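You operate a simulated robot arm through the tools that you are given. There is no shell and no other tool. Be economical: measure what you need, move in short steps, check, and stop when the job is done.

Carry out the task below with a simulated robot arm. There is one attempt and no reset: what you move stays moved.

TASK
Fetch the wide yellow-label box marked "Y-32" from the top of the plan chest and set it on the loan sheet on a grey board.
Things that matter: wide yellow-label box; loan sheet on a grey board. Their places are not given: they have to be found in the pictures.

It is judged by the outcome, as a careful person would: the job done as asked, and still so three seconds after it is handed in. It fails if anything else is knocked over, pushed out of place, dropped, spilled or broken.

THE ROBOT
A 6-joint arm with a two-finger parallel gripper, fixed in place. Base frame: the origin is at the foot of the arm, x ahead of it, y to its left, z up; the work surface is at about z = 0. Lengths are in mm, angles in rad, forces in N, time in s.
With the tool pointing down near the work surface it reaches from about 180 to 460 mm from the base axis. Its first joint turns from -1.222 to 1.222 rad. Payload 1.9 kg.
Tool frame: the origin (TCP) lies between the finger pads and is the grasp point; the fingertips stand 23 mm ahead of it; z points along the fingers, y is the line along which they close. The gripper opens to 94 mm. The fingers are 38 mm wide and 10 mm thick; the gripper's body (54 by 96 mm) begins 39 mm behind the TCP.
Orientation is that of the tool frame in the base frame, as [roll, pitch, yaw] about the fixed x, y, z axes, in that order (R = Rz(yaw) Ry(pitch) Rx(roll)). With the fingers straight down and closing along the base's y, the tool's x points along the base's -x, its y along +y and its z along -z.

THE INTERFACE
- The arm moves only by the tool servo_tool. Its argument "plan" is text: rows parted by semicolons, each of 6 numbers parted by spaces: the shift along the tool's x, y, z in m, then the turn, a rotation vector about the tool's x, y, z in rad. In form: dx dy dz rx ry rz; .... A call has 1 to 10 rows; each row is the pose to reach, as a shift and turn from the pose commanded when the call began, along the tool's axes at that moment. "hand" is the gripper command, from -1 (fully open) to 1 (shut), values between in proportion, set as the call begins (left out, the last holds). A row lasts 0.2 s, in which the tool goes at most 50 mm and 0.15 rad; a call with a longer step from one row to the next is refused whole, and so is a gripper value outside its range. A pose out of reach is approached as far as the arm can. The call stops where the force on the tool passes 40 N (or 10 N more than at its start, if that is more) or the arm is blocked; 0.2 s more then pass. The fingers move at their own pace (about 108 mm/s each) and stop on an object; they squeeze with about 43 N. The grip force told is the motor's: it shows also when the fingers shut on nothing. Time passes only in rows, and 0.2 s behind the last, so rows that repeat a pose let the fingers close. It gives the time, the measured TCP pose, the force on the tool (base axes), the opening and the grip force at its end, in the units of the frame above (readings bear some noise), and new pictures: "pictures" is both (left out), scene, wrist or none.
- Cameras (640 x 400 px; columns grow to the right, rows downward): "scene" is fixed at [60.5, 320.3, 416.2]; the picture's right is [-0.70, -0.71, 0.00], its down [-0.46, 0.45, -0.77] and it looks along [0.54, -0.54, -0.64] (base axes); focal length 214 px, centre (320, 200). "wrist" rides on the gripper at [-39, 0, -44] in the tool frame; the picture's right is [0.00, -1.00, 0.00], its down [0.97, 0.00, -0.24] and it looks along [0.24, 0.00, 0.97] (tool axes); focal length 218 px, centre (320, 200).
- measure_at(camera, pixels): for up to 12 pixels [column, row] of the newest picture of that camera ("zoom" is the newest enlarged one), the place [x, y, z] in the base frame of the surface seen there, good to about 3 mm. No time passes.
- close_up(camera, box): a new picture of the part [left, top, right, bottom] of that camera's present view, enlarged. No time passes.
- hand_in(): hands the job in; it is judged then, once.

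Work in short steps. Measure before you move; look again where a grasp or a placing could have gone wrong, and mend it. You have 60 turns and 100 pictures in all, the two below and enlarged ones among them. Open the gripper and draw the arm clear of the work before you hand the job in, unless the task says otherwise; then end with one line.

The tools are called after "Emit:" as a command line: name --argument value ..., lists and objects as JSON in quotes. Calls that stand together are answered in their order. servo_tool: Moves the arm, as the interface text tells. Its arguments: {"type":"object","properties":{"plan":{"type":"string"},"hand":{"type":"number"},"pictures":{"type":"string","enum":["both","scene","wrist","none"]}},"required":["plan"]} The other tools are called the same way: measure_at (camera, pixels) gives the place of the surface under pixels of a picture; close_up (camera, box) takes an enlarged picture of a part of a camera's view; hand_in () hands the job in.

At the start:

```text
t: 0.0
ee_pos: [306.8, -9.7, 272.4]
tcp_rot: [3.138, 0.002, -3.141]
ft_force: [-0.8, 0.1, 0.0]
width: 94.0
grip_force: 0.1
```

scene: 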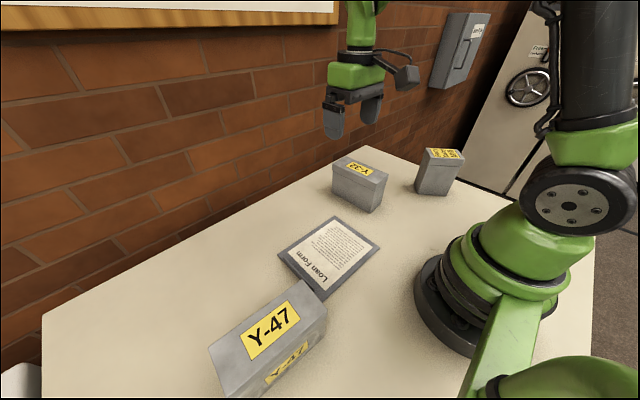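
wrist: 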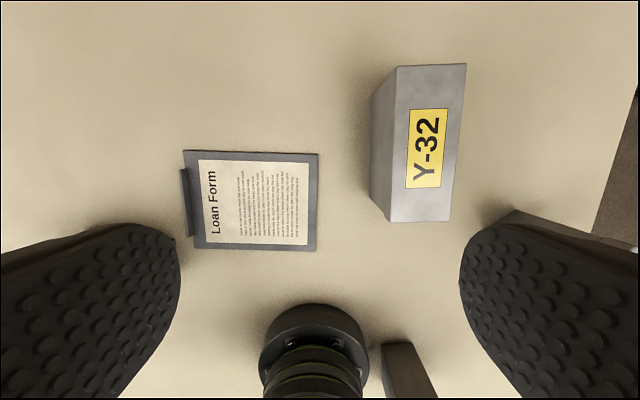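

The wrist picture shows Y-32 at about (428,145) and the loan board at (253,200). I measure their corners.

Emit:
measure_at --camera "wrist" --pixels '[[399, 70], [463, 68], [447, 217], [391, 217], [428, 145], [376, 100], [187, 155], [317, 156], [315, 247], [198, 246], [253, 200], [183, 200]]'

Emit:
measure_at --camera "scene" --pixels '[[346, 156], [386, 178], [373, 212], [333, 192], [280, 254], [335, 217], [379, 250], [323, 298], [332, 176], [440, 155], [327, 310], [360, 168]]'

Emit:
close_up --camera "scene" --box '[260, 130, 480, 310]'

```text
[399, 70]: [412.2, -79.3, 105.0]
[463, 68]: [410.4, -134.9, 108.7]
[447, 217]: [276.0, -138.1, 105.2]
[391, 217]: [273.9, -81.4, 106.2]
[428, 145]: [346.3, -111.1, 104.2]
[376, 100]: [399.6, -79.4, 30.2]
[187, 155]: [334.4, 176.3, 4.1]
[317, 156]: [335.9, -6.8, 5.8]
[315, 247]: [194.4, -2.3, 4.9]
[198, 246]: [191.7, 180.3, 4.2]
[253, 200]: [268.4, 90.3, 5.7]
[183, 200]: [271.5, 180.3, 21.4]
```

```text
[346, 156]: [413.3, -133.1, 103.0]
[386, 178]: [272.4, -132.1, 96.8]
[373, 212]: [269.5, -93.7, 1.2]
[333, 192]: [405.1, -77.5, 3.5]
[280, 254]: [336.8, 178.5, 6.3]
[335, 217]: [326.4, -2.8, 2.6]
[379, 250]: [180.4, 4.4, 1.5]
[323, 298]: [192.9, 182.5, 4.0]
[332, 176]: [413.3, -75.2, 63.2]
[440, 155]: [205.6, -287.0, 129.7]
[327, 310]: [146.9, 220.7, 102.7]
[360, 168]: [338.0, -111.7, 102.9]
```

```text
2.22 times, centred on (370, 220) of scene
```

zoom: 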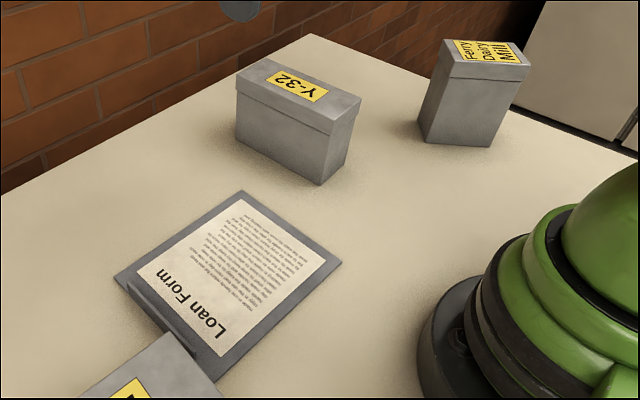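

The box is about 140 × 57 × 105 mm with a lid, centred near (343,-108). I look closer at the lid and at neighbouring Y-47.

Emit:
close_up --camera "scene" --box '[320, 140, 400, 220]'

Emit:
measure_at --camera "scene" --pixels '[[212, 347], [290, 282], [326, 305], [238, 392], [318, 289], [290, 270], [320, 225], [365, 250], [300, 262], [322, 285]]'

```text
5.00 times, centred on (360, 180) of scene
```

zoom: 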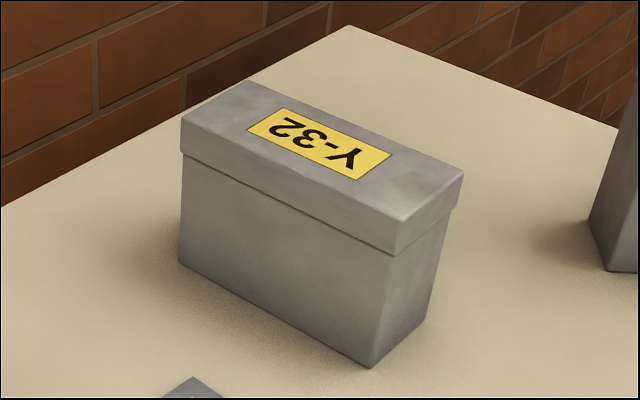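

```text
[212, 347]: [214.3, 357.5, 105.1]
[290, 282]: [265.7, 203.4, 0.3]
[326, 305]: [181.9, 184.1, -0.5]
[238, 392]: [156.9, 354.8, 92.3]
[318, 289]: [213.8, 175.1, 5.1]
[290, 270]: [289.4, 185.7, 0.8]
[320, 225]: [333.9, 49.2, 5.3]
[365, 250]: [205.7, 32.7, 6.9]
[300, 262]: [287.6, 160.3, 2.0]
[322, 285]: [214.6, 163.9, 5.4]
```

Emit:
measure_at --camera "zoom" --pixels '[[182, 125], [182, 148], [184, 165], [290, 190], [285, 215], [285, 240], [275, 290], [392, 262], [370, 360], [420, 235], [248, 82], [462, 175]]'

```text
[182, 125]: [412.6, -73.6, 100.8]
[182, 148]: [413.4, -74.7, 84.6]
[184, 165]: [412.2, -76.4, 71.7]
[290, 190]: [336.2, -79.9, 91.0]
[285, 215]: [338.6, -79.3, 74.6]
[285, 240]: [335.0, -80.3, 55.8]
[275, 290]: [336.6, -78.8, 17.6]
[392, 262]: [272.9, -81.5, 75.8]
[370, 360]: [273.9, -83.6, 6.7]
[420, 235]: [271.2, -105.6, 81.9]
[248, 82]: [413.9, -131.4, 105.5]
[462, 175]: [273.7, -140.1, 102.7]
```

Lid overhangs the body by ~2 mm, its lower edge at z≈80. I move above the box first (tips at z≈127), aligned to its slight yaw.

Emit:
servo_tool --plan "-0.012 -0.033 0 0 0 -0.035; -0.024 -0.066 0.02 0 0 -0.035; -0.036 -0.098 0.04 0 0 -0.035; -0.036 -0.098 0.08 0 0 -0.035; -0.036 -0.098 0.122 0 0 -0.035; -0.036 -0.098 0.122 0 0 -0.035" --hand -1

```text
t: 1.4
ee_pos: [346.1, -109.3, 150.6]
tcp_rot: [3.14, 0.003, -3.108]
ft_force: [0.4, 0.7, 0.1]
width: 94.0
grip_force: 0.1
```

scene: 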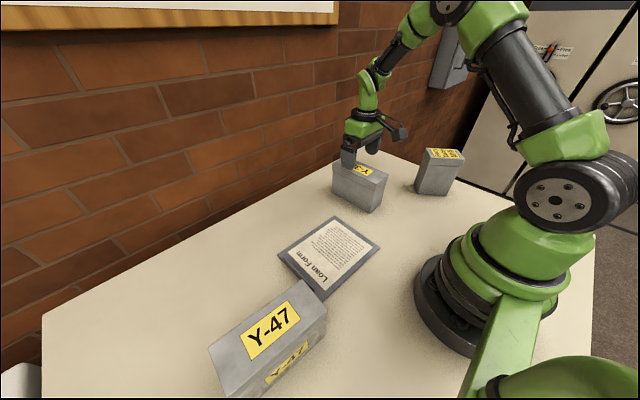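
wrist: 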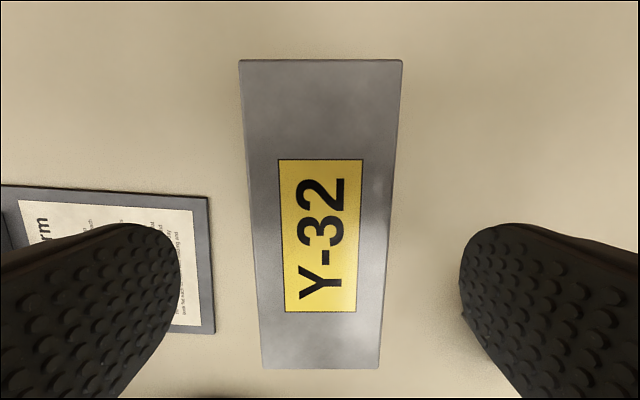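

The box is centred between the fingers. I descend to z≈73, then close.

Emit:
servo_tool --plan "0.002 0 0.02 0 0 0; 0.003 0 0.04 0 0 0; 0.003 0 0.06 0 0 0; 0.003 0 0.077 0 0 0; 0.003 0 0.077 0 0 0" --pictures "scene"

Emit:
servo_tool --plan "0 0 0 0 0 0; 0 0 0 0 0 0; 0 0 0 0 0 0" --hand 1 --pictures "none"

Emit:
servo_tool --plan "0 0 -0.005 0 0 0; 0 0 -0.01 0 0 0; 0 0 -0.01 0 0 0" --pictures "none"

Emit:
close_up --camera "scene" --box '[320, 130, 410, 220]'

```text
t: 2.6
ee_pos: [342.3, -107.5, 73.2]
tcp_rot: [3.141, 0.001, -3.107]
ft_force: [0.2, -0.3, -0.4]
width: 94.0
grip_force: 0.1
```

scene: 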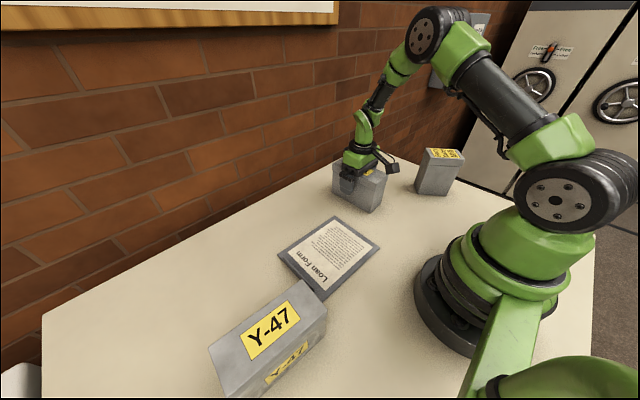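

```text
t: 3.4
ee_pos: [342.4, -108.6, 73.3]
tcp_rot: [3.139, 0.001, -3.107]
ft_force: [0.9, -1.2, 0.5]
width: 61.8
grip_force: 43.3
```

```text
t: 4.2
ee_pos: [340.3, -108.4, 82.3]
tcp_rot: [3.139, 0.001, -3.106]
ft_force: [-0.2, 0.6, -3.8]
width: 61.9
grip_force: 43.0
```

```text
4.44 times, centred on (365, 175) of scene
```

zoom: 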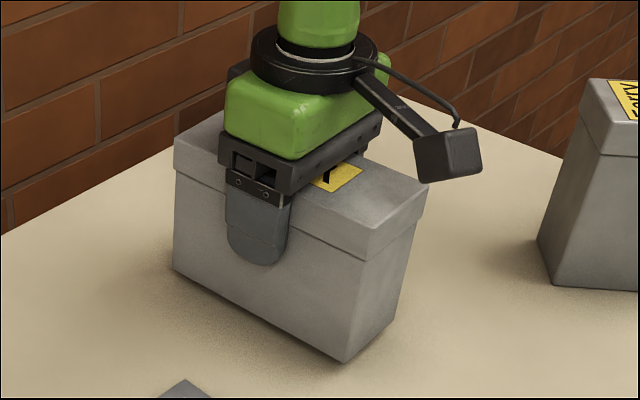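

The bottom corners rose by ~4 px along with the lid, so lid and body come together. I lift further, to clear everything.

Emit:
servo_tool --plan "0 0 -0.02 0 0 0; 0 0 -0.04 0 0 0; 0 0 -0.06 0 0 0; 0 0 -0.07 0 0 0; 0 0 -0.07 0 0 0"

Emit:
close_up --camera "scene" --box '[300, 90, 420, 210]'

```text
t: 5.4
ee_pos: [339.3, -108.9, 153.4]
tcp_rot: [3.138, 0.002, -3.105]
ft_force: [0.5, 0.3, -5.0]
width: 61.8
grip_force: 43.0
```

scene: 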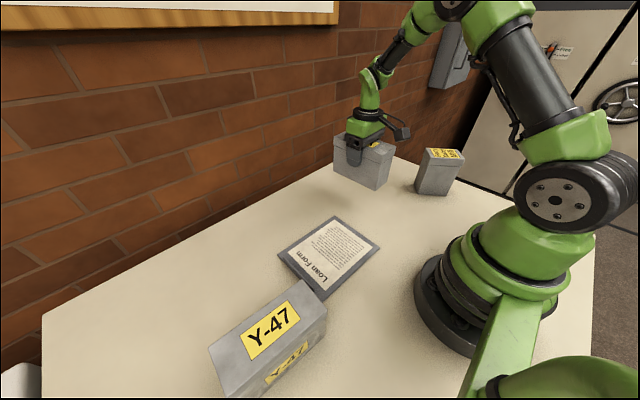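
wrist: 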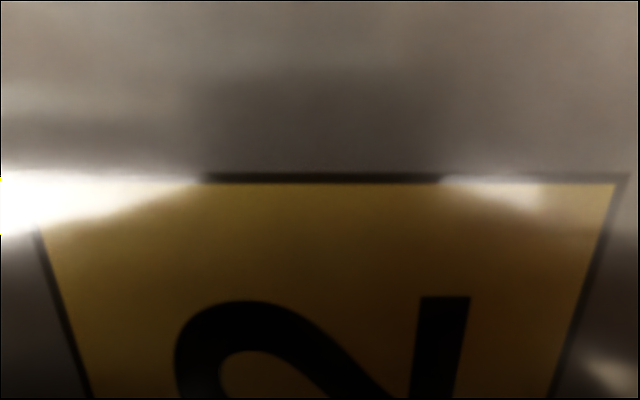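

```text
3.33 times, centred on (360, 150) of scene
```

zoom: 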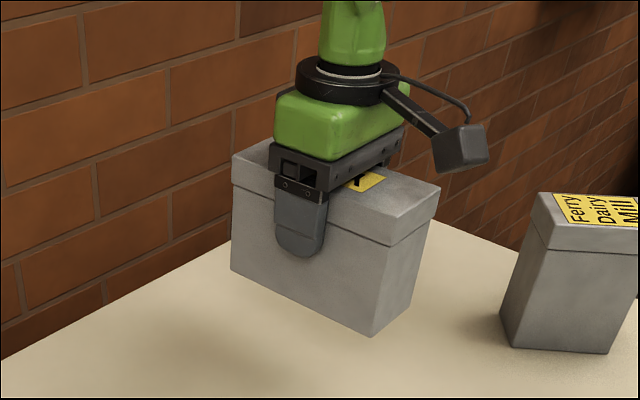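

The whole box hangs level. I carry it over the sheet (centre about x 264, y 80), turning it ~90° so its length lies along the sheet's length.

Emit:
servo_tool --plan "0.0068 0.0191 0 0 0 -0.14; 0.0136 0.0382 0 0 0 -0.28; 0.0204 0.0574 0 0 0 -0.42; 0.0272 0.0765 0 0 0 -0.56; 0.034 0.0956 0 0 0 -0.70; 0.0408 0.1147 0 0 0 -0.84; 0.0476 0.1338 0 0 0 -0.98; 0.0544 0.153 0 0 0 -1.12; 0.0612 0.1721 0 0 0 -1.26; 0.068 0.1912 0 0 0 -1.40" --pictures "scene"

Emit:
servo_tool --plan "0 0 0 0 0 -0.135; 0 0 0 0 0 -0.135" --pictures "scene"

Emit:
close_up --camera "scene" --box '[200, 120, 440, 320]'

```text
t: 7.6
ee_pos: [266.1, 79.7, 155.2]
tcp_rot: [-3.14, 0.004, -1.704]
ft_force: [-0.1, -1.0, -3.9]
width: 61.5
grip_force: 42.7
```

scene: 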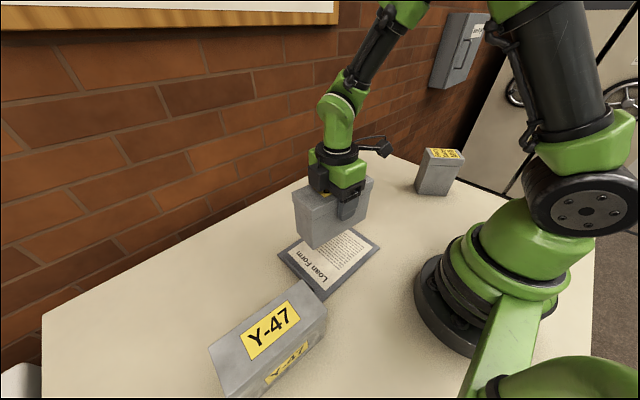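

```text
t: 8.2
ee_pos: [265.7, 80.9, 154.9]
tcp_rot: [-3.14, 0.003, -1.572]
ft_force: [-0.2, 0.2, -4.3]
width: 61.9
grip_force: 42.9
```

scene: 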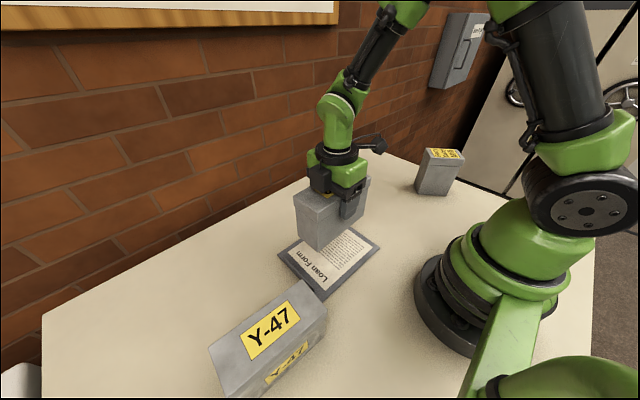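

```text
2.00 times, centred on (320, 220) of scene
```

zoom: 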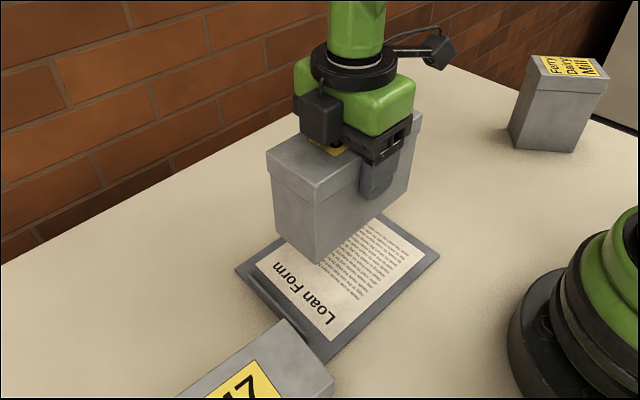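

The box is above the sheet. I check its end against the clip and the paper edges before lowering.

Emit:
measure_at --camera "zoom" --pixels '[[269, 165], [315, 190], [320, 259], [282, 232], [257, 265], [335, 340], [420, 254], [250, 285], [290, 318], [325, 345], [382, 222], [262, 300]]'

```text
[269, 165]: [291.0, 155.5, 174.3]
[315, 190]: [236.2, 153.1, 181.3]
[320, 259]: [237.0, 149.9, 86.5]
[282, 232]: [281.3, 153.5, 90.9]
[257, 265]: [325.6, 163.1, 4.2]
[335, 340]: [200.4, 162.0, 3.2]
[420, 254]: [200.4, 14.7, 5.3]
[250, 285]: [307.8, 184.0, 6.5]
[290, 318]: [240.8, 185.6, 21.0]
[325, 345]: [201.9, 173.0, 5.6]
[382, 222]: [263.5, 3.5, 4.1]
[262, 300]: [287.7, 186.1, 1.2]
```

Paper spans y≈10–162, x≈200–326; box spans y≈13–153, x≈236–291, well inside and clear of the clip. I lower to just above the sheet.

Emit:
servo_tool --plan "0.003 0 0.02 0 0 0; 0.003 0 0.04 0 0 0; 0.003 0 0.058 0 0 0; 0.003 0 0.068 0 0 0; 0.003 0 0.072 0 0 0; 0.003 0 0.072 0 0 0" --pictures "scene"

Emit:
close_up --camera "scene" --box '[240, 150, 400, 310]'

```text
t: 9.6
ee_pos: [267.1, 78.1, 81.8]
tcp_rot: [-3.139, 0.002, -1.571]
ft_force: [-0.2, 0.1, -4.6]
width: 61.8
grip_force: 42.6
```

scene: 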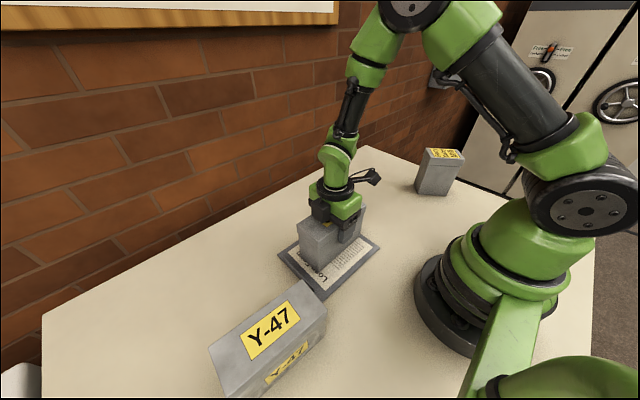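

```text
2.50 times, centred on (320, 230) of scene
```

zoom: 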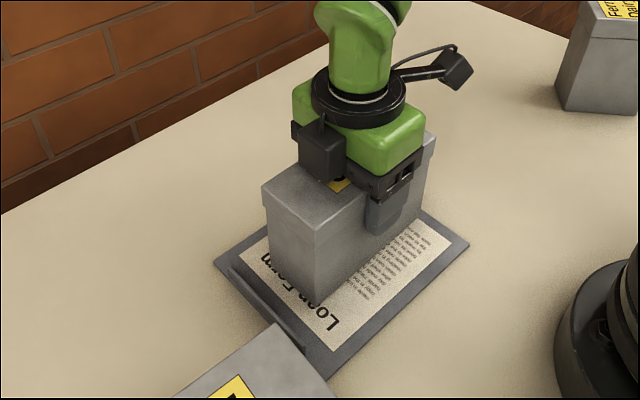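

Still carrying the weight (-4.6 N), a few mm up. I lower in 1 mm steps until the weight goes.

Emit:
servo_tool --plan "0 0 0.001 0 0 0; 0 0 0.002 0 0 0; 0 0 0.003 0 0 0; 0 0 0.003 0 0 0" --pictures "none"

```text
t: 10.6
ee_pos: [265.4, 78.4, 79.0]
tcp_rot: [-3.139, 0.002, -1.568]
ft_force: [0.1, 0.7, -3.4]
width: 61.7
grip_force: 43.2
```

Emit:
servo_tool --plan "0 0 0.001 0 0 0; 0 0 0.001 0 0 0; 0 0 0.001 0 0 0" --pictures "none"

```text
t: 11.4
ee_pos: [265.8, 77.8, 77.8]
tcp_rot: [-3.139, 0.002, -1.572]
ft_force: [-0.2, 0.3, -4.7]
width: 61.6
grip_force: 43.3
```

Emit:
servo_tool --plan "0 0 0.001 0 0 0; 0 0 0.001 0 0 0; 0 0 0.001 0 0 0" --pictures "none"

```text
t: 12.2
ee_pos: [265.9, 77.3, 76.8]
tcp_rot: [-3.14, 0.003, -1.572]
ft_force: [-0.3, -0.4, 10.5]
width: 61.6
grip_force: 42.9
```

Contact made (+10.5 N). I release, then draw straight up.

Emit:
servo_tool --plan "0 0 0 0 0 0; 0 0 0 0 0 0; 0 0 0 0 0 0" --hand -1 --pictures "none"

Emit:
servo_tool --plan "0 0 -0.01 0 0 0; 0 0 -0.03 0 0 0; 0 0 -0.06 0 0 0; 0 0 -0.09 0 0 0; 0 0 -0.12 0 0 0; 0 0 -0.15 0 0 0; 0 0 -0.15 0 0 0"

Emit:
close_up --camera "scene" --box '[240, 150, 400, 310]'

```text
t: 13.0
ee_pos: [264.8, 77.8, 77.0]
tcp_rot: [-3.139, 0.003, -1.571]
ft_force: [-0.2, -0.4, 0.4]
width: 93.9
grip_force: 0.0
```

```text
t: 14.6
ee_pos: [265.5, 77.0, 228.5]
tcp_rot: [-3.14, 0.004, -1.572]
ft_force: [0.1, 0.2, 0.2]
width: 94.1
grip_force: 0.1
```

scene: 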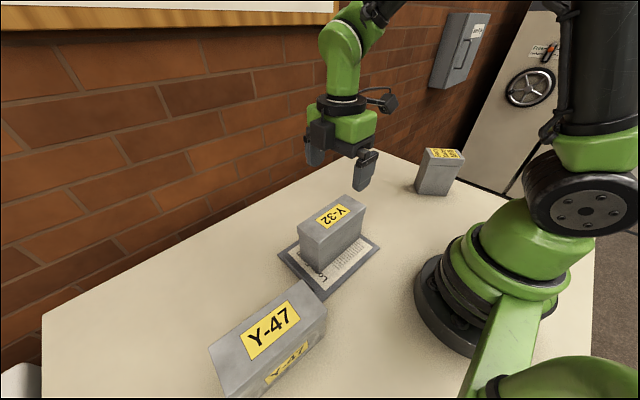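
wrist: 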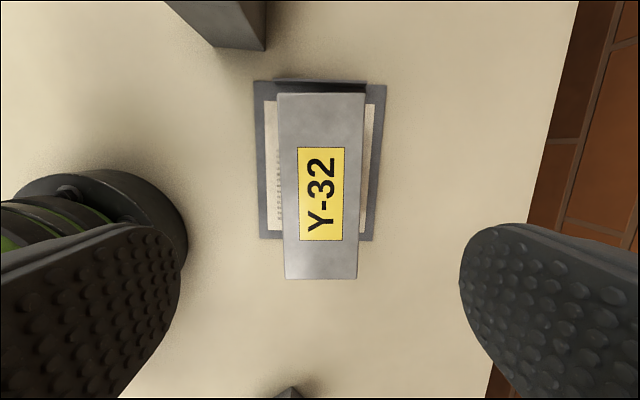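

```text
2.50 times, centred on (320, 230) of scene
```

zoom: 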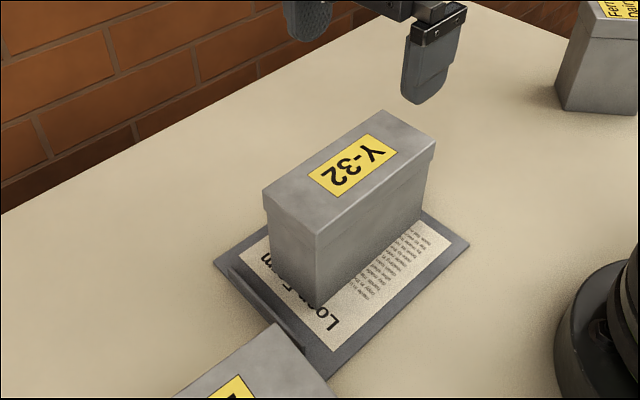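

Y-32 stands upright on the sheet, the board and the neighbouring boxes look unmoved, and the gripper is open and clear above. I hand it in.

Emit:
hand_in

```text
The job is handed in.
```

The Y-32 box is standing upright on the loan sheet, turned about 90° to lie along the sheet. The gripper is open and clear above it, nothing else looked moved, and the job is handed in.
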